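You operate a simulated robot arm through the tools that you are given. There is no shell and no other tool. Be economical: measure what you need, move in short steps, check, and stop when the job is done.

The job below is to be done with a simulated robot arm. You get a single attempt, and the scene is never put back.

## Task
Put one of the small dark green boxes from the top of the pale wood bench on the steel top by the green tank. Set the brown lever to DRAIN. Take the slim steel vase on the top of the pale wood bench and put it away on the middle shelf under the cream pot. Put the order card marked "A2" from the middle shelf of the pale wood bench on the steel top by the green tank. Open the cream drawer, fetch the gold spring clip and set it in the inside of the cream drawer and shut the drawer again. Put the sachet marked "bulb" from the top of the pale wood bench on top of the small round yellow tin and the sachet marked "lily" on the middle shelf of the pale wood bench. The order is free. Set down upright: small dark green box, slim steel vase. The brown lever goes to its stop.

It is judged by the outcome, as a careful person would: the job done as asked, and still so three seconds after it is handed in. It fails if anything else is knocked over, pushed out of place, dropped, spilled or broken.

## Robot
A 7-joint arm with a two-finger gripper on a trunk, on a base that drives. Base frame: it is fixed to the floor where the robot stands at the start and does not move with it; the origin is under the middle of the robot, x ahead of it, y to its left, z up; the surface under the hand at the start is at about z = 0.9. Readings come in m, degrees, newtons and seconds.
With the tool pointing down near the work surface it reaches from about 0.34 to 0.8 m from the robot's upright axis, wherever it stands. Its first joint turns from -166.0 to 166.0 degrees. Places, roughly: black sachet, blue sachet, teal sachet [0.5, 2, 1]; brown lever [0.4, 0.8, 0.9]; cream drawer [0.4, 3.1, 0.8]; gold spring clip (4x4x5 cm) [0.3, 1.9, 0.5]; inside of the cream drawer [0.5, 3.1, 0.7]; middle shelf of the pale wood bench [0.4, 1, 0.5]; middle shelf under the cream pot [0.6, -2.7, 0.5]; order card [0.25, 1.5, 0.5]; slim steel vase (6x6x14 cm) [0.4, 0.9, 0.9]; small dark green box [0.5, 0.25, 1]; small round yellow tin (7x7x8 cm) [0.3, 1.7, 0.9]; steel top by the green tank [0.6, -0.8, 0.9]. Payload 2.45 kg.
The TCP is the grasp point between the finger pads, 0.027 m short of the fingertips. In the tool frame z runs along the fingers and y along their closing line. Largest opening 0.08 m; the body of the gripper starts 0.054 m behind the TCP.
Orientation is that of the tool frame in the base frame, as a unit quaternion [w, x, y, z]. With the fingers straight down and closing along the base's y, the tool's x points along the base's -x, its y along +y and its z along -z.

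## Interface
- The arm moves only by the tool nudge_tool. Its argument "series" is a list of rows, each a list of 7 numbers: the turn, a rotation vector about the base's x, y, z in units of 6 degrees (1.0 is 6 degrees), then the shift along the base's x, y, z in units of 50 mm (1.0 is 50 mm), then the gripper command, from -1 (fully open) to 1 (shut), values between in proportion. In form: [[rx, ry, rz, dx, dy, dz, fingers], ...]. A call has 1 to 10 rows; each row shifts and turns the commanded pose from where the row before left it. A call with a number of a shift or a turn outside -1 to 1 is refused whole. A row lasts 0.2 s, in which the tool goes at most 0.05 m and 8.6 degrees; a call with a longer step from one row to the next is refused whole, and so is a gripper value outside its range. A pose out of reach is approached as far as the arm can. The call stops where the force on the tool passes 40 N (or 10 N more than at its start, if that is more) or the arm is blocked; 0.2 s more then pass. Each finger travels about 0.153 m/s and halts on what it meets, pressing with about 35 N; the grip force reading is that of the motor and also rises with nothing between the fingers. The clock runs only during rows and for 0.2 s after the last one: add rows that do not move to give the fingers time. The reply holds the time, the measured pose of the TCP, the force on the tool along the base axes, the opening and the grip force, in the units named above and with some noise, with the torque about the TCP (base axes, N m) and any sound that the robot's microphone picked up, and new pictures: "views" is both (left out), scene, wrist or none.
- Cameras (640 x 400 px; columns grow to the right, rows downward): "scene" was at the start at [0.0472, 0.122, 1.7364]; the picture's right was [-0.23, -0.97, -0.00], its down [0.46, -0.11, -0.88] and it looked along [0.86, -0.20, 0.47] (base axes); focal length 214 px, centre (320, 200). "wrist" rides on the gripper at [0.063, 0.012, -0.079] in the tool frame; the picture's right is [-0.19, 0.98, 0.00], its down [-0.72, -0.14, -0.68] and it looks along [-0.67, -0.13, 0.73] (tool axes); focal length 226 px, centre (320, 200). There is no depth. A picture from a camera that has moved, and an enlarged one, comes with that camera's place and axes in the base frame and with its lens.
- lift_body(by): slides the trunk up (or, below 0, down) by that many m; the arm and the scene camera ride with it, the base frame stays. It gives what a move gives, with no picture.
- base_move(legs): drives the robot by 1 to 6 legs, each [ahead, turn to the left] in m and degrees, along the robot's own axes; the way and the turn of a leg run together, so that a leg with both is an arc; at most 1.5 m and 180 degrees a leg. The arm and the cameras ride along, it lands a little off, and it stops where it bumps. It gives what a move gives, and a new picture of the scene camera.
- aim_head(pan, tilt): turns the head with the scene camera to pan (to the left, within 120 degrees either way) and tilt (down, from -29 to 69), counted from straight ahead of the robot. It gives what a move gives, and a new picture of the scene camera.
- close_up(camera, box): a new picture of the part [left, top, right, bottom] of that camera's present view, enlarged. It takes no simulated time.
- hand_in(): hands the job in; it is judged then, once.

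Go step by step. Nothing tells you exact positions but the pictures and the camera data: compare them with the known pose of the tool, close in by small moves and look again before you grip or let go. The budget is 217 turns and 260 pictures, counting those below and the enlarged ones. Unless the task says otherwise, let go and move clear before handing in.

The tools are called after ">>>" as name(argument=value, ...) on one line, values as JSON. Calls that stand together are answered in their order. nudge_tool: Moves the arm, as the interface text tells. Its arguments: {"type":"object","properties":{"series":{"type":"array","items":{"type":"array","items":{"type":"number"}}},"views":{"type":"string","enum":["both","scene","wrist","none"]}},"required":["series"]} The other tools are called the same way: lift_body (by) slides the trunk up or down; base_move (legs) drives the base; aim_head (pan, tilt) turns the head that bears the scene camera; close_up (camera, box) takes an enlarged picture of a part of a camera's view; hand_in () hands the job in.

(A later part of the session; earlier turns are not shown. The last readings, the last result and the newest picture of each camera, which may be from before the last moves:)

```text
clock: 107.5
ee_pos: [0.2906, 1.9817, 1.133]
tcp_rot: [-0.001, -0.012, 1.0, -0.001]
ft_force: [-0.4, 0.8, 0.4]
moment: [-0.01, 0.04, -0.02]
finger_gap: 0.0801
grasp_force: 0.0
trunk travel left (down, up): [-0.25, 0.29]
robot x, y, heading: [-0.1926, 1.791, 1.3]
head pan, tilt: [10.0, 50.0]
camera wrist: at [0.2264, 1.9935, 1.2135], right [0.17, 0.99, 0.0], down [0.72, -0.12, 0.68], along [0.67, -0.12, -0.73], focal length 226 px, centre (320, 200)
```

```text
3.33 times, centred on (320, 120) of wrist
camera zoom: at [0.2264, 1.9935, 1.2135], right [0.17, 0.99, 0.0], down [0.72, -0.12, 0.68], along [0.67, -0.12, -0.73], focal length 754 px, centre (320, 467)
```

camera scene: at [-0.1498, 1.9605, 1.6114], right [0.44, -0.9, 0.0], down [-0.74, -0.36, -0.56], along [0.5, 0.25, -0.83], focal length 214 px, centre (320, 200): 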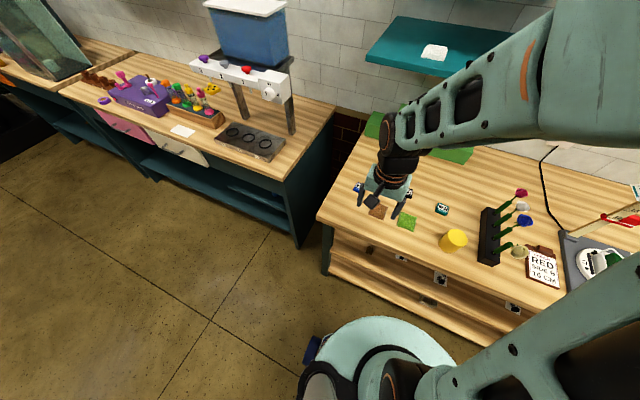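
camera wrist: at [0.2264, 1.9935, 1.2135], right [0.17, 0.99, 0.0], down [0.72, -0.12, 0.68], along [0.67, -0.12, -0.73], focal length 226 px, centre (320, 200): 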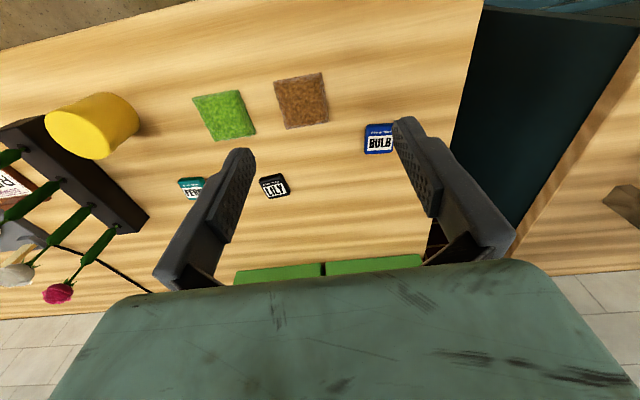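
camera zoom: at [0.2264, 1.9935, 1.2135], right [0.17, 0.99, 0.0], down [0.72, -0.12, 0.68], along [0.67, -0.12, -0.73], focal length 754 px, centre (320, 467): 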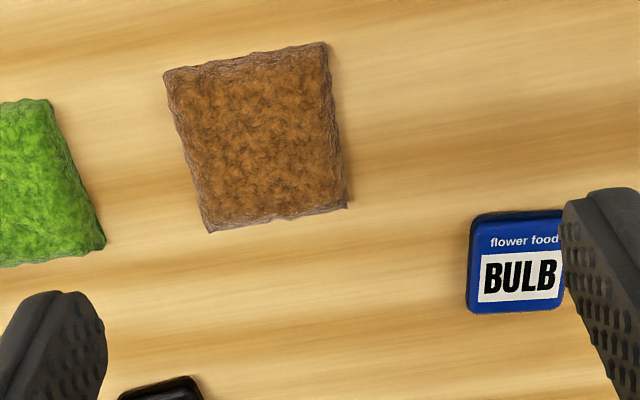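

>>> nudge_tool(series=[[0, 0, 0.2, 0.7, 0.65, 0, -1], [0, 0, 0, 0.7, 0.65, 0, -1], [0, 0, 0, 0, 0, -0.9, -1], [0, 0, 0, 0, 0, -0.8, -1], [0, 0, 0, 0, 0, 0, -1]], views="wrist")

>>> close_up(camera="wrist", box=[240, 60, 400, 180])

```text
clock: 108.7
ee_pos: [0.3593, 2.0449, 1.0493]
tcp_rot: [-0.001, -0.021, 1.0, -0.001]
ft_force: [-0.3, -1.3, -1.0]
moment: [-0.02, 0.0, -0.01]
finger_gap: 0.0798
grasp_force: 0.1
trunk travel left (down, up): [-0.25, 0.29]
robot x, y, heading: [-0.1958, 1.7945, 1.6]
head pan, tilt: [10.0, 50.0]
camera wrist: at [0.2954, 2.0559, 1.1285], right [0.15, 0.99, 0.0], down [0.72, -0.11, 0.68], along [0.67, -0.1, -0.73], focal length 226 px, centre (320, 200)
```

wrist: 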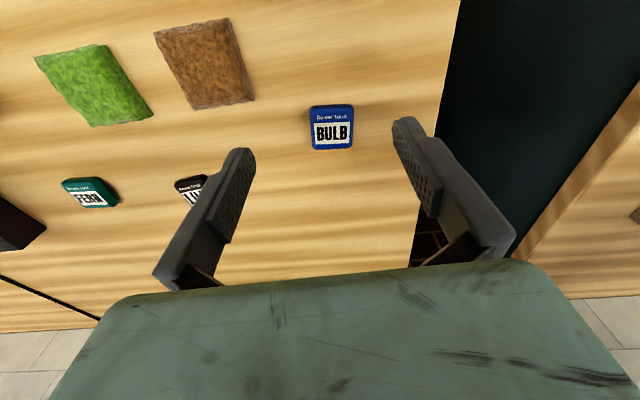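

```text
3.33 times, centred on (320, 120) of wrist
camera zoom: at [0.2954, 2.0559, 1.1285], right [0.15, 0.99, 0.0], down [0.72, -0.11, 0.68], along [0.67, -0.1, -0.73], focal length 754 px, centre (320, 467)
```

zoom: 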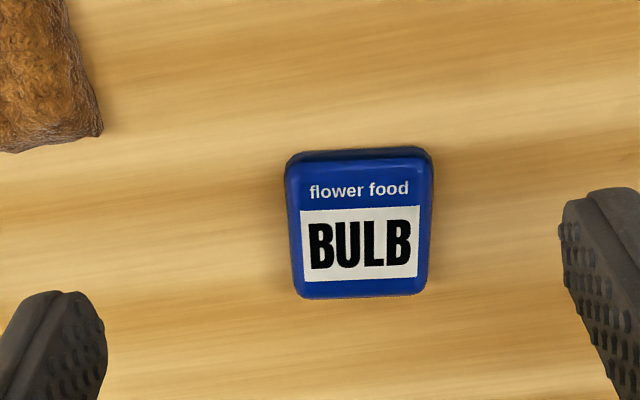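

Bulb is at (0.397, 2.053), about 4.5 cm square and thin. Lowering over it.

>>> nudge_tool(series=[[0, 0, 0, 0.74, 0.16, 0, -1], [0, 0, 0, 0, 0, -0.9, -1], [0, 0, 0, 0, 0, -0.9, -1], [0, 0, 0, 0, 0, -0.45, -1], [0, 0, 0, 0, 0, 0, -1]], views="wrist")

```text
clock: 109.9
ee_pos: [0.3975, 2.0552, 0.9383]
tcp_rot: [0.0, -0.023, 1.0, 0.0]
ft_force: [-3.4, 0.5, 17.3]
moment: [-0.03, 0.2, 0.11]
finger_gap: 0.0786
grasp_force: 0.2
trunk travel left (down, up): [-0.25, 0.29]
robot x, y, heading: [-0.1963, 1.7894, 1.5]
head pan, tilt: [10.0, 50.0]
camera wrist: at [0.3328, 2.0653, 1.0176], right [0.15, 0.99, 0.0], down [0.72, -0.11, 0.68], along [0.67, -0.1, -0.73], focal length 226 px, centre (320, 200)
```

wrist: 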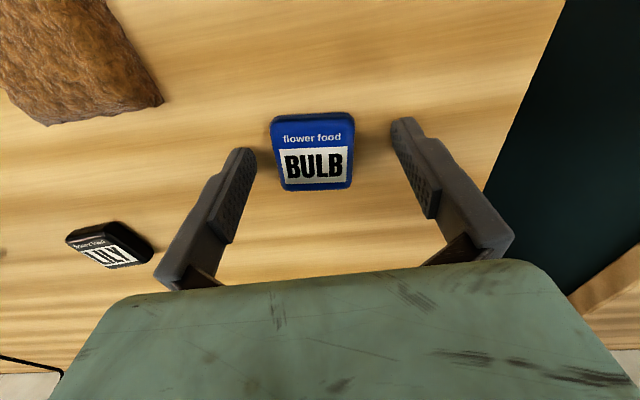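

Fingertips touch the bench (top ≈0.911). Raise 3 mm, shift slightly and grip.

>>> nudge_tool(series=[[0, 0, 0, -0.12, 0, 0.06, -1], [0, 0, 0, 0, 0, 0, 0.2], [0, 0, 0, 0, 0, 0, 1], [0, 0, 0, 0, 0, 0, 1], [0, 0, 0, 0, 0, 0, 1]], views="none")

>>> nudge_tool(series=[[0, 0, 0, 0, 0, 0.4, 1], [0, 0, 0, 0, 0, 0.9, 1], [0, 0, 0, 0, 0, 0.9, 1], [0, 0, 0, 0, 0, 0, 1]], views="wrist")

```text
clock: 111.1
ee_pos: [0.3917, 2.0545, 0.9395]
tcp_rot: [-0.001, -0.022, 1.0, -0.001]
ft_force: [-0.4, 0.5, -0.4]
moment: [0.02, -0.01, -0.03]
finger_gap: 0.0421
grasp_force: 34.9
trunk travel left (down, up): [-0.25, 0.29]
robot x, y, heading: [-0.1914, 1.7913, 1.4]
head pan, tilt: [10.0, 50.0]
```

```text
clock: 112.1
ee_pos: [0.3934, 2.0518, 1.0501]
tcp_rot: [-0.002, -0.021, 1.0, -0.001]
ft_force: [0.1, 1.1, -1.0]
moment: [0.01, 0.01, -0.03]
finger_gap: 0.0425
grasp_force: 35.2
trunk travel left (down, up): [-0.25, 0.29]
robot x, y, heading: [-0.194, 1.7892, 1.4]
head pan, tilt: [10.0, 50.0]
camera wrist: at [0.3275, 2.064, 1.13], right [0.15, 0.99, 0.0], down [0.73, -0.11, 0.68], along [0.67, -0.1, -0.73], focal length 226 px, centre (320, 200)
```

wrist: 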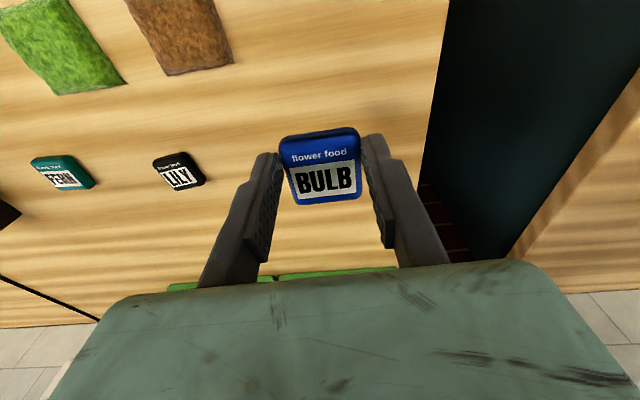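

Sachet held flat. Moving toward the tin, staying a bit short for a view.

>>> nudge_tool(series=[[0, 0, 0.3, -0.4, -0.8, 0.3, 1], [0, 0, 0, -0.4, -0.8, 0.3, 1], [0, 0, 0, -0.4, -0.8, 0.3, 1], [0, 0, 0, -0.4, -0.8, 0, 1], [0, 0, 0, -0.4, -0.8, 0, 1], [0, 0, 0, -0.4, -0.8, 0, 1], [0, 0, 0, -0.4, -0.8, 0, 1], [0, 0, 0, 0, 0, 0, 1]], views="both")

```text
clock: 113.9
ee_pos: [0.2505, 1.7735, 1.0947]
tcp_rot: [-0.001, -0.039, 0.999, -0.001]
ft_force: [-0.2, -0.5, -0.1]
moment: [-0.01, -0.01, 0.02]
finger_gap: 0.0424
grasp_force: 34.7
trunk travel left (down, up): [-0.25, 0.29]
robot x, y, heading: [-0.192, 1.7901, 1.1]
head pan, tilt: [10.0, 50.0]
camera scene: at [-0.14, 1.944, 1.6191], right [0.2, -0.98, 0.0], down [-0.75, -0.15, -0.64], along [0.63, 0.13, -0.77], focal length 214 px, centre (320, 200)
camera wrist: at [0.1854, 1.7826, 1.1748], right [0.12, 0.99, 0.0], down [0.73, -0.09, 0.68], along [0.68, -0.08, -0.73], focal length 226 px, centre (320, 200)
```

scene: 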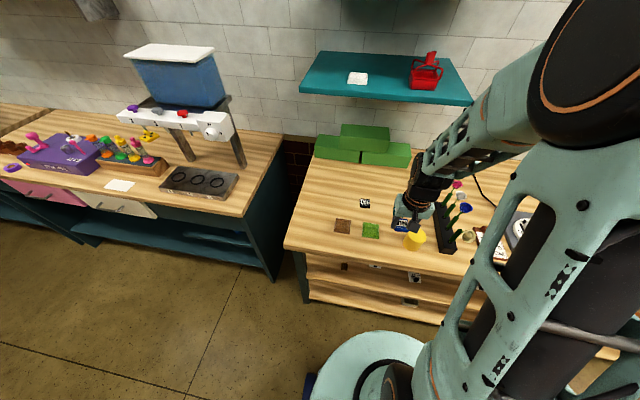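
wrist: 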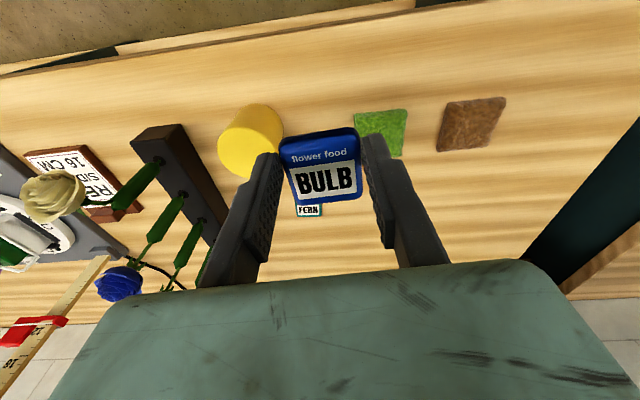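

Tin top is at about (0.283, 1.705). Aligning above it.

>>> nudge_tool(series=[[0, 0, -0.75, 0.33, -0.7, 0, 1], [0, 0, 0, 0.33, -0.7, 0, 1], [0, 0, 0, 0, 0, -0.8, 1], [0, 0, 0, 0, 0, 0, 1]], views="both")

>>> close_up(camera="scene", box=[360, 180, 470, 260])

```text
clock: 114.9
ee_pos: [0.2824, 1.7035, 1.0557]
tcp_rot: [0.0, 0.002, 1.0, 0.0]
ft_force: [0.8, -0.3, 0.3]
moment: [-0.01, 0.05, 0.0]
finger_gap: 0.0422
grasp_force: 35.0
trunk travel left (down, up): [-0.25, 0.29]
robot x, y, heading: [-0.1982, 1.7926, 1.3]
head pan, tilt: [10.0, 50.0]
camera scene: at [-0.14, 1.9441, 1.6191], right [0.2, -0.98, 0.0], down [-0.75, -0.15, -0.64], along [0.63, 0.13, -0.77], focal length 214 px, centre (320, 200)
camera wrist: at [0.2191, 1.7179, 1.1346], right [0.2, 0.98, 0.0], down [0.72, -0.14, 0.68], along [0.67, -0.13, -0.73], focal length 226 px, centre (320, 200)
```

scene: 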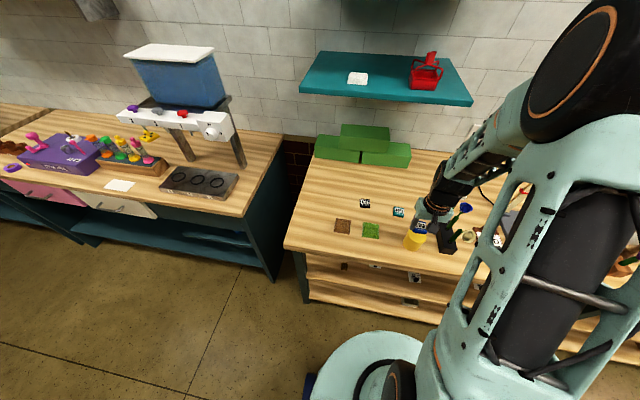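
wrist: 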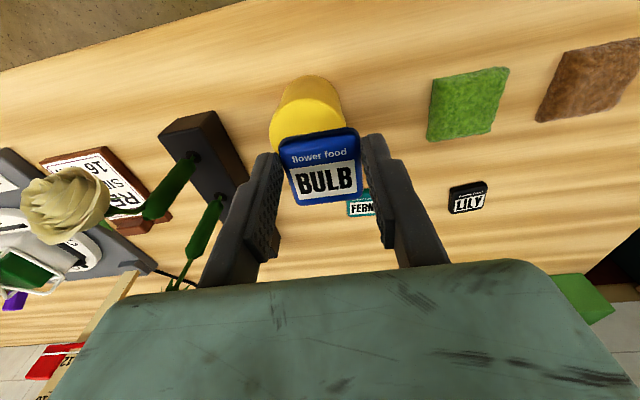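

```text
5.00 times, centred on (415, 220) of scene
camera zoom: at [-0.14, 1.9441, 1.6191], right [0.2, -0.98, 0.0], down [-0.75, -0.15, -0.64], along [0.63, 0.13, -0.77], focal length 1072 px, centre (-155, 100)
```

zoom: 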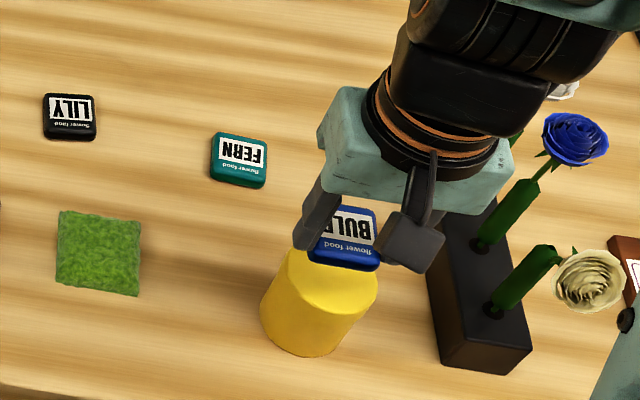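

Fine shift, then lower onto the tin.

>>> nudge_tool(series=[[0, 0, 0, 0.1, -0.12, 0, 1], [0, 0, 0, 0, 0, -0.4, 1], [0, 0, 0, 0, 0, -0.2, 1], [0, 0, 0, 0, 0, -0.1, 1], [0, 0, 0, 0, 0, 0, 1]], views="wrist")

>>> close_up(camera="scene", box=[380, 200, 450, 260])

```text
clock: 116.1
ee_pos: [0.289, 1.6975, 1.0199]
tcp_rot: [0.0, 0.001, 1.0, -0.001]
ft_force: [0.1, 0.2, 0.3]
moment: [0.04, -0.01, 0.02]
finger_gap: 0.0425
grasp_force: 34.4
trunk travel left (down, up): [-0.25, 0.29]
robot x, y, heading: [-0.1916, 1.7898, 1.3]
head pan, tilt: [10.0, 50.0]
camera wrist: at [0.2249, 1.7113, 1.0994], right [0.2, 0.98, 0.0], down [0.72, -0.14, 0.68], along [0.67, -0.13, -0.73], focal length 226 px, centre (320, 200)
```

wrist: 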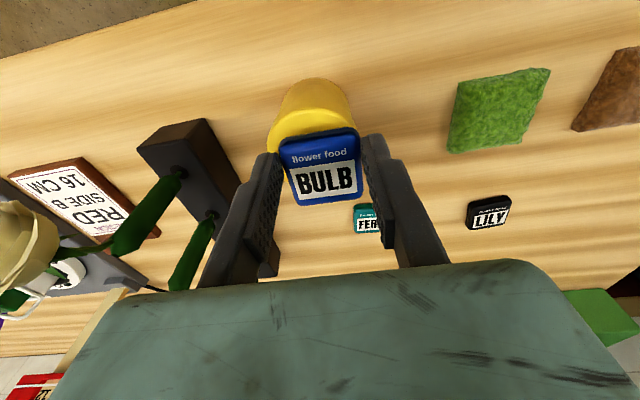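

```text
6.67 times, centred on (415, 230) of scene
camera zoom: at [-0.1399, 1.944, 1.6191], right [0.2, -0.98, 0.0], down [-0.75, -0.15, -0.64], along [0.63, 0.13, -0.77], focal length 1430 px, centre (-313, 0)
```

zoom: 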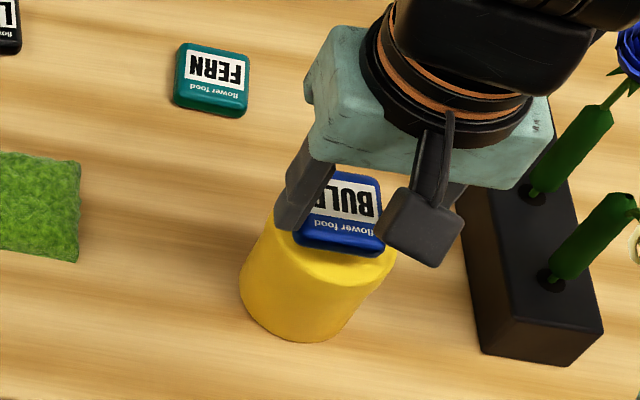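

>>> nudge_tool(series=[[0, 0, 0, -0.12, 0, 0, 1], [0, 0, 0, 0, 0, -0.05, 1], [0, 0, 0, 0, 0, 0, 1]], views="none")

>>> nudge_tool(series=[[0, 0, 0, 0, 0, -0.05, 1], [0, 0, 0, 0, 0, 0, 1]], views="none")

```text
clock: 116.9
ee_pos: [0.2821, 1.6975, 1.0164]
tcp_rot: [-0.001, 0.001, 1.0, -0.001]
ft_force: [0.3, -0.4, -0.7]
moment: [-0.03, 0.01, 0.01]
finger_gap: 0.0425
grasp_force: 35.5
trunk travel left (down, up): [-0.25, 0.29]
robot x, y, heading: [-0.1933, 1.7908, 1.3]
head pan, tilt: [10.0, 50.0]
```

```text
clock: 117.5
ee_pos: [0.2826, 1.6976, 1.0152]
tcp_rot: [-0.001, 0.001, 1.0, -0.001]
ft_force: [-0.2, -0.1, 0.1]
moment: [0.03, -0.03, 0.0]
finger_gap: 0.0426
grasp_force: 34.8
trunk travel left (down, up): [-0.25, 0.29]
robot x, y, heading: [-0.1923, 1.79, 1.3]
head pan, tilt: [10.0, 50.0]
```

>>> nudge_tool(series=[[0, 0, 0, 0, 0, -0.04, 1], [0, 0, 0, 0, 0, -0.04, 1], [0, 0, 0, 0, 0, 0, 1]], views="none")

>>> nudge_tool(series=[[0, 0, 0, 0, 0, -0.04, 1], [0, 0, 0, 0, 0, 0, 1]], views="wrist")

```text
clock: 118.3
ee_pos: [0.2831, 1.6966, 1.0105]
tcp_rot: [-0.001, 0.002, 1.0, -0.001]
ft_force: [-0.1, -0.1, -0.3]
moment: [0.0, 0.0, 0.0]
finger_gap: 0.0424
grasp_force: 34.8
trunk travel left (down, up): [-0.25, 0.29]
robot x, y, heading: [-0.1958, 1.7922, 1.5]
head pan, tilt: [10.0, 50.0]
```

```text
clock: 118.9
ee_pos: [0.2833, 1.6976, 1.0107]
tcp_rot: [-0.001, 0.002, 1.0, -0.001]
ft_force: [0.9, 0.2, 0.2]
moment: [0.01, 0.02, 0.0]
finger_gap: 0.0424
grasp_force: 35.0
trunk travel left (down, up): [-0.25, 0.29]
robot x, y, heading: [-0.1956, 1.7934, 1.2]
head pan, tilt: [10.0, 50.0]
camera wrist: at [0.2191, 1.7109, 1.0885], right [0.2, 0.98, 0.0], down [0.72, -0.14, 0.68], along [0.67, -0.13, -0.73], focal length 226 px, centre (320, 200)
```

wrist: 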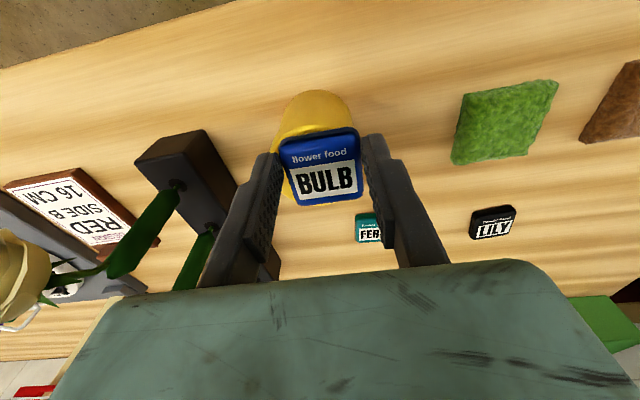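

>>> nudge_tool(series=[[0, 0, 0, 0, 0, -0.05, 1], [0, 0, 0, 0, 0, -0.05, 1], [0, 0, 0, 0, 0, 0, 1]], views="none")

>>> close_up(camera="scene", box=[380, 200, 450, 260])

```text
clock: 119.7
ee_pos: [0.2828, 1.6971, 1.0057]
tcp_rot: [0.001, 0.002, 1.0, -0.001]
ft_force: [-1.1, -0.8, 24.0]
moment: [-0.06, -0.3, -0.02]
finger_gap: 0.0424
grasp_force: 34.6
trunk travel left (down, up): [-0.25, 0.29]
robot x, y, heading: [-0.197, 1.7901, 1.4]
head pan, tilt: [10.0, 50.0]
```

```text
6.67 times, centred on (415, 230) of scene
camera zoom: at [-0.1416, 1.9443, 1.6194], right [0.2, -0.98, 0.0], down [-0.75, -0.15, -0.64], along [0.63, 0.13, -0.77], focal length 1430 px, centre (-313, 0)
```

zoom: 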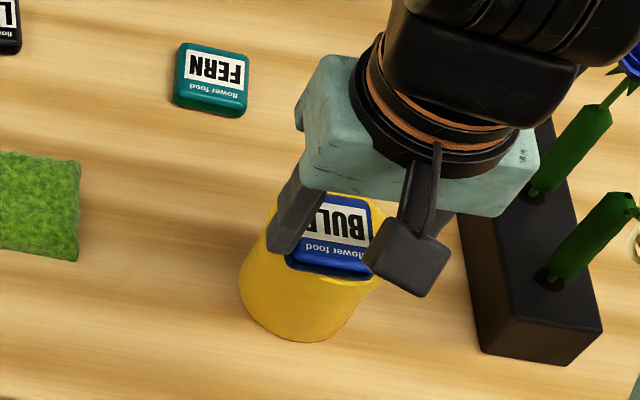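

Contact on the tin; sachet is inside the rim. Opening and lifting.

>>> nudge_tool(series=[[0, 0, 0, 0, 0, 0.02, 0], [0, 0, 0, 0, 0, 0, -0.7], [0, 0, 0, 0, 0, 0, -0.7], [0, 0, 0, 0, 0, 0.4, -0.7], [0, 0, 0, 0, 0, 0.9, -0.7], [0, 0, 0, 0, 0, 0.9, -0.7], [0, 0, 0, 0, 0, 0, -1]], views="wrist")

>>> close_up(camera="scene", box=[380, 200, 450, 260])

```text
clock: 121.3
ee_pos: [0.2836, 1.6986, 1.1161]
tcp_rot: [-0.002, 0.002, 1.0, -0.001]
ft_force: [1.0, -0.3, 0.5]
moment: [-0.02, -0.01, 0.03]
finger_gap: 0.08
grasp_force: 0.1
trunk travel left (down, up): [-0.25, 0.29]
robot x, y, heading: [-0.195, 1.7898, 1.5]
head pan, tilt: [10.0, 50.0]
camera wrist: at [0.2196, 1.7115, 1.195], right [0.2, 0.98, 0.0], down [0.72, -0.14, 0.68], along [0.67, -0.13, -0.73], focal length 226 px, centre (320, 200)
```

wrist: 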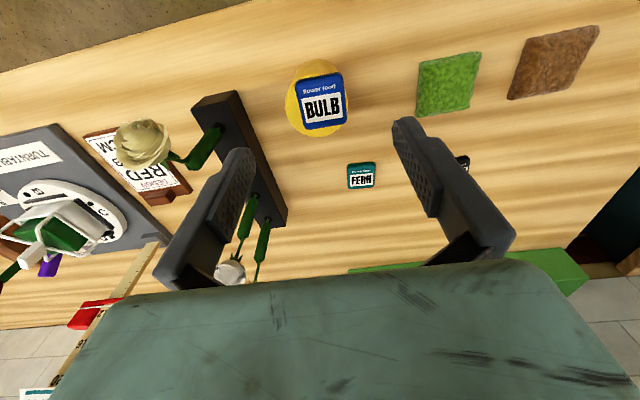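

```text
6.67 times, centred on (415, 230) of scene
camera zoom: at [-0.1399, 1.944, 1.619], right [0.2, -0.98, 0.0], down [-0.75, -0.15, -0.64], along [0.63, 0.13, -0.77], focal length 1430 px, centre (-313, 0)
```

zoom: 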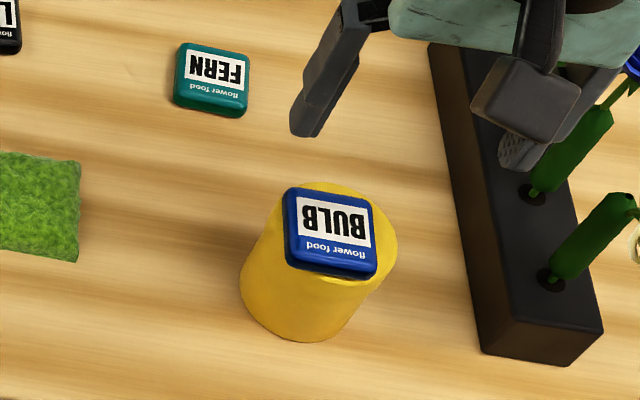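

Bulb sits on the tin. Now the lily sachet near (0.455, 1.87).

>>> nudge_tool(series=[[0, 0, 0, 0.1, 0.9, 0, -1], [0, 0, 0, 0.5, 0.8, 0, -1], [0, 0, 0, 0.6, 0.75, 0, -1], [0, 0, 0, 0.8, 0.5, 0, -1], [0, 0, 0, 0.8, 0.5, -0.3, -1], [0, 0, 0, 0, 0, -0.9, -1], [0, 0, 0, 0, 0, 0, -1]], views="wrist")

>>> close_up(camera="wrist", box=[240, 60, 400, 180])

```text
clock: 122.9
ee_pos: [0.4234, 1.8713, 1.056]
tcp_rot: [-0.001, 0.001, 1.0, 0.0]
ft_force: [-0.7, -0.4, -0.1]
moment: [0.02, 0.03, -0.02]
finger_gap: 0.08
grasp_force: 0.1
trunk travel left (down, up): [-0.25, 0.29]
robot x, y, heading: [-0.1917, 1.7893, 1.4]
head pan, tilt: [10.0, 50.0]
camera wrist: at [0.3591, 1.8839, 1.135], right [0.2, 0.98, 0.0], down [0.72, -0.14, 0.68], along [0.67, -0.13, -0.73], focal length 226 px, centre (320, 200)
```

wrist: 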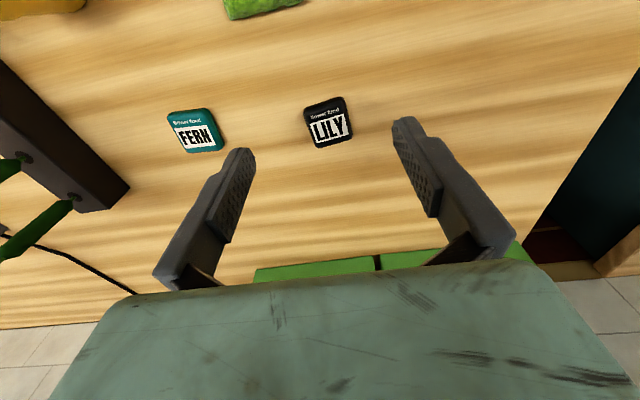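

```text
3.33 times, centred on (320, 120) of wrist
camera zoom: at [0.3591, 1.8839, 1.135], right [0.2, 0.98, 0.0], down [0.72, -0.14, 0.68], along [0.67, -0.13, -0.73], focal length 754 px, centre (320, 467)
```

zoom: 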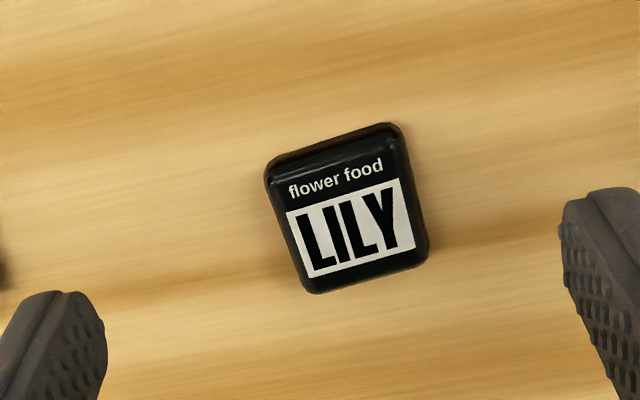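

Lily centre (0.456, 1.873), rotated ~12°. Rotating, lowering, gripping.

>>> nudge_tool(series=[[0, 0, 1, 0.64, 0.04, 0, -1], [0, 0, 1, 0, 0, -0.7, -1], [0, 0, 0, 0, 0, -0.9, -1], [0, 0, 0, 0, 0, -0.68, -1], [0, 0, 0, 0, 0, 0, -1], [0, 0, 0, 0, 0, 0, 0.2], [0, 0, 0, 0, 0, 0, 1], [0, 0, 0, 0, 0, 0, 1], [0, 0, 0, 0, 0, 0, 1]], views="wrist")

```text
clock: 124.9
ee_pos: [0.4547, 1.8721, 0.9413]
tcp_rot: [0.0, -0.104, 0.995, -0.001]
ft_force: [-0.3, -0.9, 0.0]
moment: [0.03, -0.02, 0.01]
finger_gap: 0.0431
grasp_force: 35.4
trunk travel left (down, up): [-0.25, 0.29]
robot x, y, heading: [-0.1933, 1.7947, 1.3]
head pan, tilt: [10.0, 50.0]
camera wrist: at [0.3898, 1.872, 1.0211], right [-0.01, 1.0, 0.0], down [0.73, 0.01, 0.68], along [0.68, 0.01, -0.73], focal length 226 px, centre (320, 200)
```

wrist: 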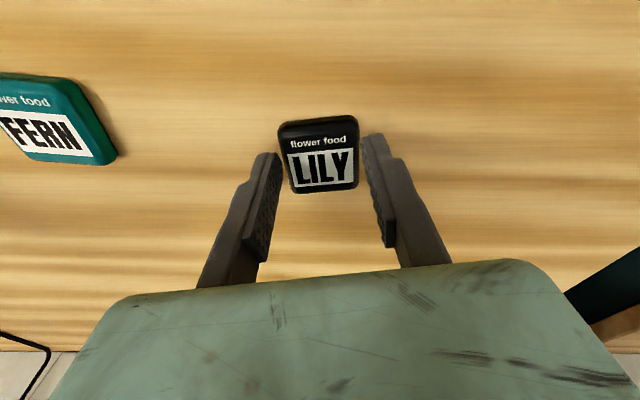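

Gripped. Before moving, I'll study the shelf geometry from the scene camera.

>>> close_up(camera="scene", box=[280, 220, 460, 330])

```text
3.56 times, centred on (370, 275) of scene
camera zoom: at [-0.1398, 1.9441, 1.6191], right [0.2, -0.98, 0.0], down [-0.75, -0.15, -0.64], along [0.63, 0.13, -0.77], focal length 763 px, centre (142, -67)
```

zoom: 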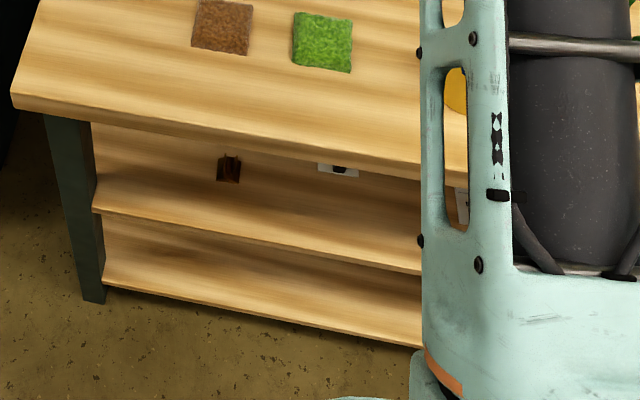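

The bench top slab is z≈0.87–0.91 with front at x≈0.22; the middle shelf is at z≈0.5, front x≈0.245. To lay the sachet flat on the shelf under the top, I'll regrip it with the tool pitched 40° forward.

>>> nudge_tool(series=[[0, 0, 0, 0, 0, 0, -0.5], [0, 0, 0, 0, 0, 0, -0.7], [0.2, -0.93, 0, -0.12, -0.02, 0.3, -0.7], [0.2, -0.93, 0, -0.12, -0.02, 0.3, -0.7], [0.2, -0.93, 0, 0, 0, 0, -0.7], [0.2, -0.93, 0, 0, 0, 0, -0.7], [0.2, -0.93, 0, 0, 0, 0, -0.7], [0.2, -0.93, 0, 0, 0, 0, -0.7], [0.2, -0.93, 0, 0, 0, 0, -0.7], [0, 0, 0, 0, 0, 0, -0.7]], views="both")

```text
clock: 127.1
ee_pos: [0.4433, 1.8692, 0.9709]
tcp_rot: [0.339, -0.098, 0.935, 0.037]
ft_force: [-0.4, -0.2, 0.5]
moment: [0.02, 0.03, 0.0]
finger_gap: 0.068
grasp_force: 0.1
trunk travel left (down, up): [-0.25, 0.29]
robot x, y, heading: [-0.1963, 1.7931, 1.4]
head pan, tilt: [10.0, 50.0]
camera scene: at [-0.1399, 1.9441, 1.6191], right [0.2, -0.98, 0.0], down [-0.75, -0.15, -0.64], along [0.63, 0.13, -0.77], focal length 214 px, centre (320, 200)
camera wrist: at [0.3424, 1.8623, 0.9911], right [-0.06, 0.99, 0.13], down [0.14, -0.12, 0.98], along [0.99, 0.07, -0.13], focal length 226 px, centre (320, 200)
```

scene: 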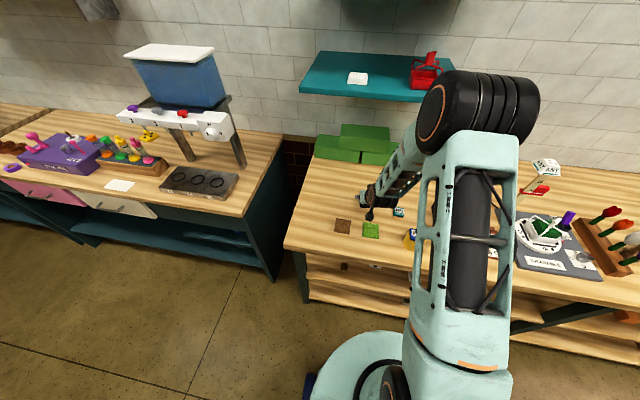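
wrist: 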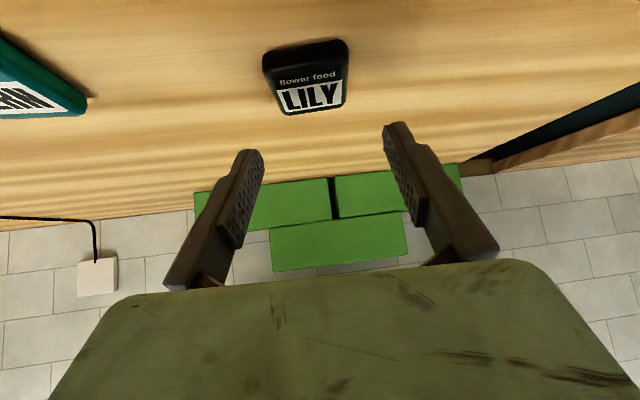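

>>> nudge_tool(series=[[0, 0, 0, -0.1, 0, -0.3, -0.7], [0, 0, 0, 0, 0, -0.3, -0.7], [0, 0, 0, 0, 0, 0, -0.7], [0, 0, 0, 0, 0, 0, 0.2], [0, 0, 0, 0, 0, 0, 1], [0, 0, 0, 0, 0, 0, 1], [0, 0, 0, 0, 0, 0, 1]], views="wrist")

```text
clock: 128.7
ee_pos: [0.4393, 1.8705, 0.9407]
tcp_rot: [0.338, -0.097, 0.935, 0.037]
ft_force: [0.1, -0.8, -0.5]
moment: [-0.01, -0.03, 0.0]
finger_gap: 0.0002
grasp_force: 29.7
trunk travel left (down, up): [-0.25, 0.29]
robot x, y, heading: [-0.192, 1.7927, 1.1]
head pan, tilt: [10.0, 50.0]
camera wrist: at [0.3374, 1.8628, 0.961], right [-0.06, 0.99, 0.13], down [0.14, -0.12, 0.98], along [0.99, 0.07, -0.13], focal length 226 px, centre (320, 200)
```

wrist: 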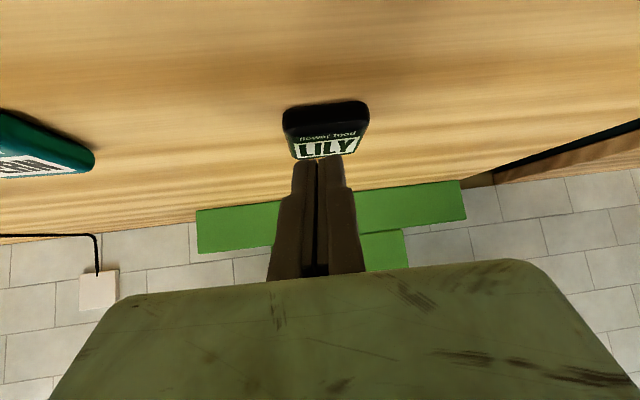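

The fingers closed just above the sachet. Reopen, lower until the tips touch the bench, then grip.

>>> nudge_tool(series=[[0, 0, 0, 0, 0, 0.1, 0], [0, 0, 0, 0, 0, 0, -0.7], [0, 0, 0, 0, 0, 0, -0.7], [0, 0, 0, 0, 0, -0.12, -0.7], [0, 0, 0, 0, 0, -0.06, -0.7], [0, 0, 0, 0, 0, -0.06, -0.7], [0, 0, 0, 0, 0, 0, -0.7]], views="wrist")

```text
clock: 130.3
ee_pos: [0.4392, 1.8695, 0.9331]
tcp_rot: [0.338, -0.098, 0.935, 0.037]
ft_force: [0.3, -0.6, -0.3]
moment: [0.0, 0.01, 0.01]
finger_gap: 0.0678
grasp_force: 0.0
trunk travel left (down, up): [-0.25, 0.29]
robot x, y, heading: [-0.1937, 1.791, 0.9]
head pan, tilt: [10.0, 50.0]
camera wrist: at [0.3376, 1.8626, 0.9544], right [-0.06, 0.99, 0.13], down [0.14, -0.12, 0.98], along [0.99, 0.07, -0.13], focal length 226 px, centre (320, 200)
```

wrist: 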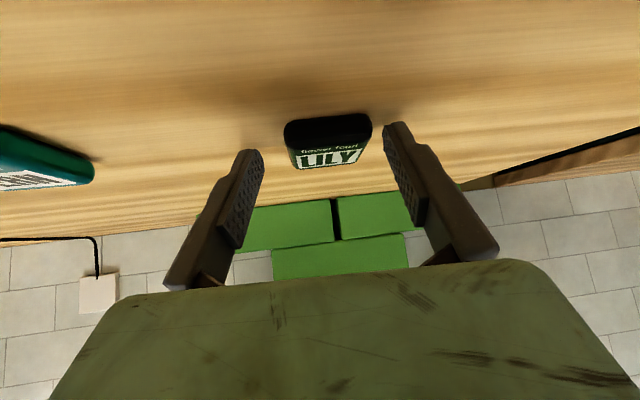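

>>> nudge_tool(series=[[0, 0, 0, 0, 0, -0.05, -0.7], [0, 0, 0, 0, 0, -0.05, -0.7], [0, 0, 0, 0, 0, 0, -0.7]], views="none")

>>> nudge_tool(series=[[0, 0, 0, 0, 0, -0.04, -0.7], [0, 0, 0, 0, 0, 0, -0.7]], views="none")

```text
clock: 131.1
ee_pos: [0.4383, 1.8692, 0.9317]
tcp_rot: [0.342, -0.096, 0.934, 0.036]
ft_force: [0.6, -5.7, 20.7]
moment: [-0.8, -0.45, -0.08]
finger_gap: 0.0654
grasp_force: 0.1
trunk travel left (down, up): [-0.25, 0.29]
robot x, y, heading: [-0.1933, 1.7875, 1.4]
head pan, tilt: [10.0, 50.0]
```

```text
clock: 131.7
ee_pos: [0.4407, 1.8695, 0.931]
tcp_rot: [0.343, -0.096, 0.934, 0.036]
ft_force: [-10.0, -4.4, 15.6]
moment: [-0.42, -0.03, -0.36]
finger_gap: 0.0637
grasp_force: 0.0
trunk travel left (down, up): [-0.25, 0.29]
robot x, y, heading: [-0.195, 1.791, 1.1]
head pan, tilt: [10.0, 50.0]
stopped in row 2: the force on the tool passed its limit at 41 N (the readings are from after the stop); the commanded pose is now the measured one
```

>>> nudge_tool(series=[[0, 0, 0, 0, 0, 0.04, -0.7], [0, 0, 0, 0, 0, 0, 0.2], [0, 0, 0, 0, 0, 0, 1], [0, 0, 0, 0, 0, 0, 1], [0, 0, 0, 0, 0, 0, 1]], views="wrist")

```text
clock: 132.9
ee_pos: [0.4401, 1.87, 0.9315]
tcp_rot: [0.342, -0.097, 0.934, 0.036]
ft_force: [0.7, 0.1, -0.5]
moment: [0.01, -0.01, -0.01]
finger_gap: 0.0426
grasp_force: 35.1
trunk travel left (down, up): [-0.25, 0.29]
robot x, y, heading: [-0.1943, 1.7914, 1.4]
head pan, tilt: [10.0, 50.0]
camera wrist: at [0.34, 1.862, 0.9507], right [-0.06, 0.99, 0.13], down [0.13, -0.12, 0.98], along [0.99, 0.07, -0.13], focal length 226 px, centre (320, 200)
```

wrist: 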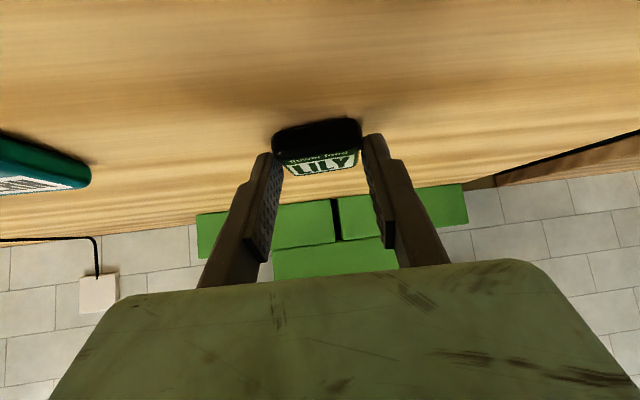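

Gripped with the pitch. Lift, then back the base away from the bench and lower in front of the shelf.

>>> nudge_tool(series=[[0, 0, 0, 0, 0, 0.5, 1], [0, 0, 0, -0.3, 0, 0.9, 1], [0, 0, 0, -0.5, -0.2, 0.6, 1], [0, 0, 0, -0.9, -0.3, 0, 1], [0, 0, 0, -0.9, -0.3, 0, 1], [0, 0, 0, 0, 0, 0, 1]], views="wrist")

>>> base_move(legs=[[-0.25, 0]])

```text
clock: 134.3
ee_pos: [0.31, 1.8286, 1.0318]
tcp_rot: [0.342, -0.097, 0.934, 0.036]
ft_force: [0.4, -1.0, -0.6]
moment: [-0.01, -0.02, 0.01]
finger_gap: 0.0426
grasp_force: 35.3
trunk travel left (down, up): [-0.25, 0.29]
robot x, y, heading: [-0.1901, 1.7904, 1.2]
head pan, tilt: [10.0, 50.0]
camera wrist: at [0.2094, 1.8222, 1.051], right [-0.06, 0.99, 0.13], down [0.13, -0.12, 0.98], along [0.99, 0.07, -0.13], focal length 226 px, centre (320, 200)
```

wrist: 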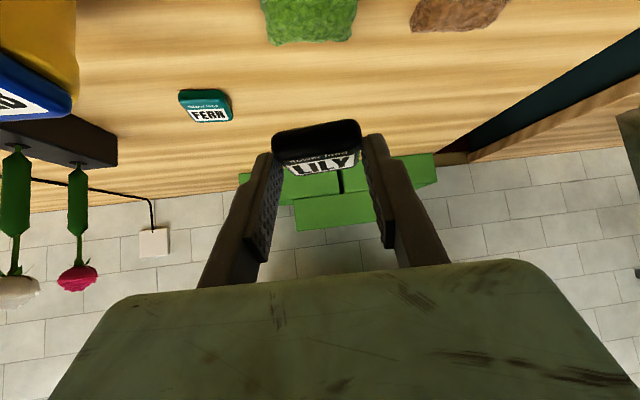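

```text
clock: 136.2
ee_pos: [0.0596, 1.825, 1.0322]
tcp_rot: [0.343, -0.097, 0.934, 0.036]
ft_force: [-1.2, 0.3, -0.3]
moment: [-0.01, 0.01, 0.0]
finger_gap: 0.0421
grasp_force: 34.8
trunk travel left (down, up): [-0.25, 0.29]
robot x, y, heading: [-0.4463, 1.7889, 1.2]
head pan, tilt: [10.0, 50.0]
camera scene: at [-0.3911, 1.9385, 1.6191], right [0.2, -0.98, 0.0], down [-0.75, -0.15, -0.64], along [0.63, 0.13, -0.77], focal length 214 px, centre (320, 200)
```

scene: 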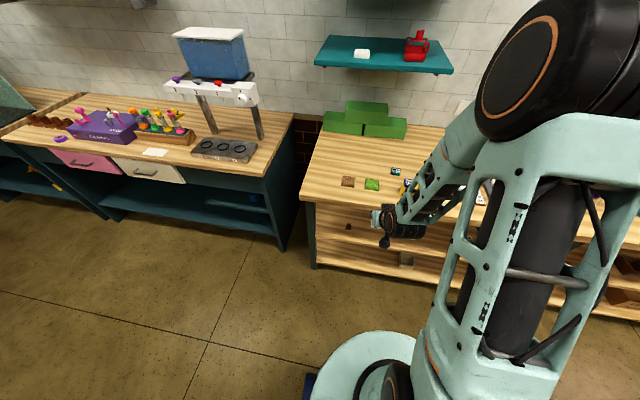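

Now lower the trunk and the arm to shelf height in front of the bench.

>>> lift_body(by=-0.25)

>>> nudge_tool(series=[[0, 0, 0, 0, 0, -0.8, 1], [0, 0, 0, 0, 0, -0.8, 1], [0, 0, 0, 0, 0, -0.8, 1], [0, 0, 0, 0, 0, 0, 1]], views="both")

```text
clock: 138.7
ee_pos: [0.0608, 1.8236, 0.7817]
tcp_rot: [0.341, -0.097, 0.934, 0.036]
ft_force: [0.1, -0.1, -0.7]
moment: [0.02, 0.0, -0.01]
finger_gap: 0.0426
grasp_force: 35.4
trunk travel left (down, up): [0.0, 0.54]
robot x, y, heading: [-0.4469, 1.7914, 1.3]
head pan, tilt: [10.0, 50.0]
```

```text
clock: 139.7
ee_pos: [0.06, 1.8248, 0.6622]
tcp_rot: [0.342, -0.097, 0.934, 0.036]
ft_force: [-0.2, 0.4, 0.4]
moment: [0.01, 0.01, -0.02]
finger_gap: 0.0424
grasp_force: 35.4
trunk travel left (down, up): [0.0, 0.54]
robot x, y, heading: [-0.4414, 1.787, 1.2]
head pan, tilt: [10.0, 50.0]
camera scene: at [-0.3901, 1.9385, 1.3691], right [0.2, -0.98, 0.0], down [-0.75, -0.15, -0.64], along [0.63, 0.13, -0.77], focal length 214 px, centre (320, 200)
camera wrist: at [-0.0405, 1.8176, 0.6816], right [-0.06, 0.99, 0.13], down [0.13, -0.12, 0.98], along [0.99, 0.07, -0.13], focal length 226 px, centre (320, 200)
```

scene: 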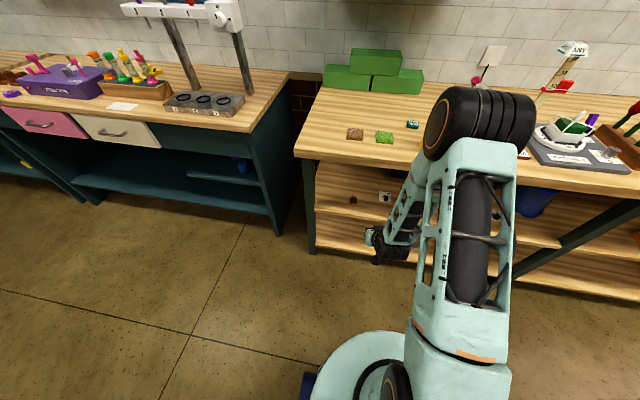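
wrist: 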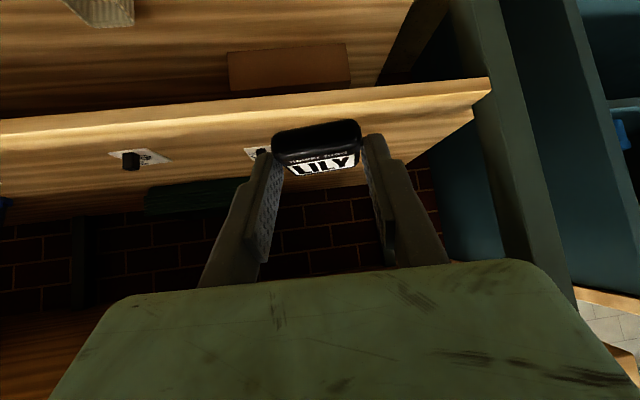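

The cards have a graspable black knob. Zoom in on them.

>>> close_up(camera="wrist", box=[90, 130, 290, 190])

>>> close_up(camera="scene", box=[320, 160, 430, 240])

```text
3.20 times, centred on (190, 160) of wrist
camera zoom: at [-0.0405, 1.8176, 0.6816], right [-0.06, 0.99, 0.13], down [0.13, -0.12, 0.98], along [0.99, 0.07, -0.13], focal length 723 px, centre (736, 328)
```

zoom: 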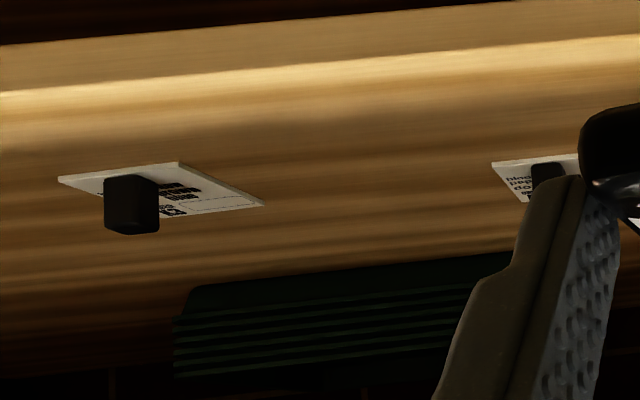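

```text
5.00 times, centred on (375, 200) of scene
camera zoom: at [-0.3901, 1.9385, 1.3691], right [0.2, -0.98, 0.0], down [-0.75, -0.15, -0.64], along [0.63, 0.13, -0.77], focal length 1072 px, centre (45, 200)
```

zoom: 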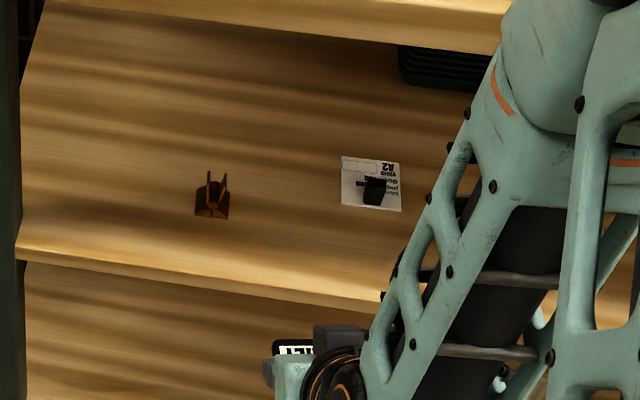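

A2 is the card at (0.40, 1.75), the clip is at (0.34, 1.91). I'll put the lily at about y≈1.655, between cards. Moving sideways/down and then driving forward.

>>> nudge_tool(series=[[0, 0, 0, 0, -0.85, -0.3, 1], [0, 0, 0, 0, -0.85, -0.3, 1], [0, 0, 0, 0, -0.85, -0.3, 1], [0, 0, 0, 0, -0.85, -0.3, 1], [0, 0, 0, 0, 0, -0.4, 1], [0, 0, 0, 0, 0, 0, 1]], views="none")

>>> base_move(legs=[[0.15, 0]])

>>> nudge_tool(series=[[0, 0, 0, 0, 0, 0, 1]], views="wrist")

```text
clock: 141.1
ee_pos: [0.0607, 1.6538, 0.5803]
tcp_rot: [0.343, -0.096, 0.934, 0.036]
ft_force: [0.1, -0.2, 0.4]
moment: [0.0, 0.01, 0.03]
finger_gap: 0.0424
grasp_force: 34.5
trunk travel left (down, up): [0.0, 0.54]
robot x, y, heading: [-0.446, 1.7846, 1.2]
head pan, tilt: [10.0, 50.0]
```

```text
clock: 142.5
ee_pos: [0.2106, 1.6582, 0.5799]
tcp_rot: [0.343, -0.098, 0.934, 0.037]
ft_force: [0.5, -0.4, 0.0]
moment: [-0.03, -0.02, 0.01]
finger_gap: 0.0425
grasp_force: 35.2
trunk travel left (down, up): [0.0, 0.54]
robot x, y, heading: [-0.2933, 1.7898, 1.4]
head pan, tilt: [10.0, 50.0]
camera scene: at [-0.2409, 1.9419, 1.3691], right [0.2, -0.98, 0.0], down [-0.75, -0.15, -0.64], along [0.63, 0.13, -0.77], focal length 214 px, centre (320, 200)
```

scene: 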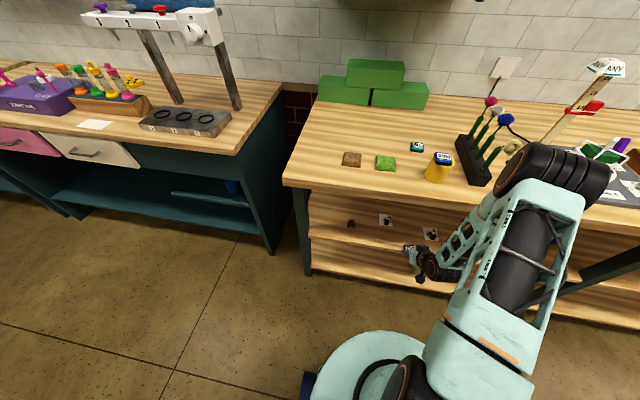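

```text
clock: 142.9
ee_pos: [0.2105, 1.6592, 0.5806]
tcp_rot: [0.342, -0.096, 0.934, 0.036]
ft_force: [0.0, 0.5, -0.1]
moment: [0.0, 0.0, 0.02]
finger_gap: 0.0424
grasp_force: 34.6
trunk travel left (down, up): [0.0, 0.54]
robot x, y, heading: [-0.2942, 1.7951, 1.4]
head pan, tilt: [10.0, 50.0]
camera wrist: at [0.1095, 1.6506, 0.6004], right [-0.06, 0.99, 0.13], down [0.14, -0.12, 0.98], along [0.99, 0.07, -0.13], focal length 226 px, centre (320, 200)
```

wrist: 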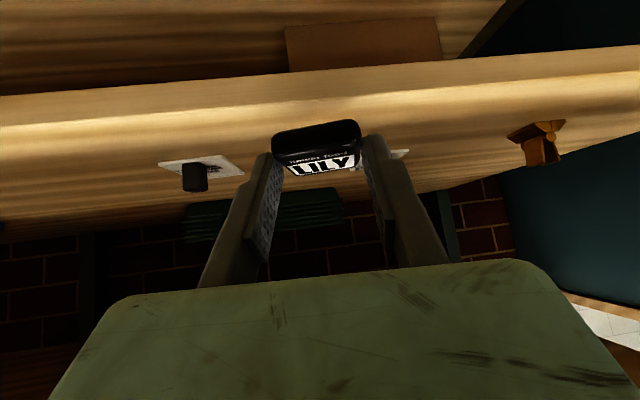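

Clear path between the two cards. Extending forward and lowering gently.

>>> nudge_tool(series=[[0, 0, 0, 0.6, 0, 0, 1], [0, 0, 0, 0.6, 0, 0, 1], [0, 0, 0, 0.6, 0, 0, 1], [0, 0, 0, 0.5, 0, -0.4, 1], [0, 0, 0, 0, 0, -0.4, 1], [0, 0, 0, 0, 0, 0, 1]], views="both")

```text
clock: 144.2
ee_pos: [0.3274, 1.6582, 0.549]
tcp_rot: [0.347, -0.098, 0.932, 0.036]
ft_force: [-10.2, 0.4, 21.3]
moment: [0.1, 0.14, 0.05]
finger_gap: 0.0423
grasp_force: 35.2
trunk travel left (down, up): [0.0, 0.54]
robot x, y, heading: [-0.297, 1.7866, 1.4]
head pan, tilt: [10.0, 50.0]
stopped in row 6: the force on the tool passed its limit at 41 N (the readings are from after the stop); the commanded pose is now the measured one
camera scene: at [-0.2432, 1.9422, 1.3694], right [0.2, -0.98, 0.0], down [-0.75, -0.15, -0.64], along [0.63, 0.13, -0.77], focal length 214 px, centre (320, 200)
camera wrist: at [0.2259, 1.6506, 0.5671], right [-0.06, 0.99, 0.12], down [0.12, -0.12, 0.99], along [0.99, 0.07, -0.12], focal length 226 px, centre (320, 200)
```

scene: 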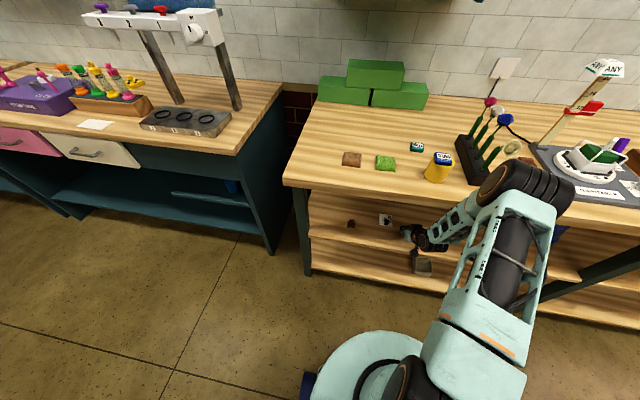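
wrist: 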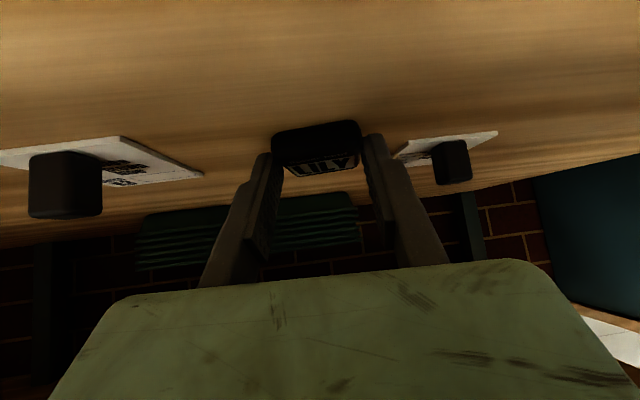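

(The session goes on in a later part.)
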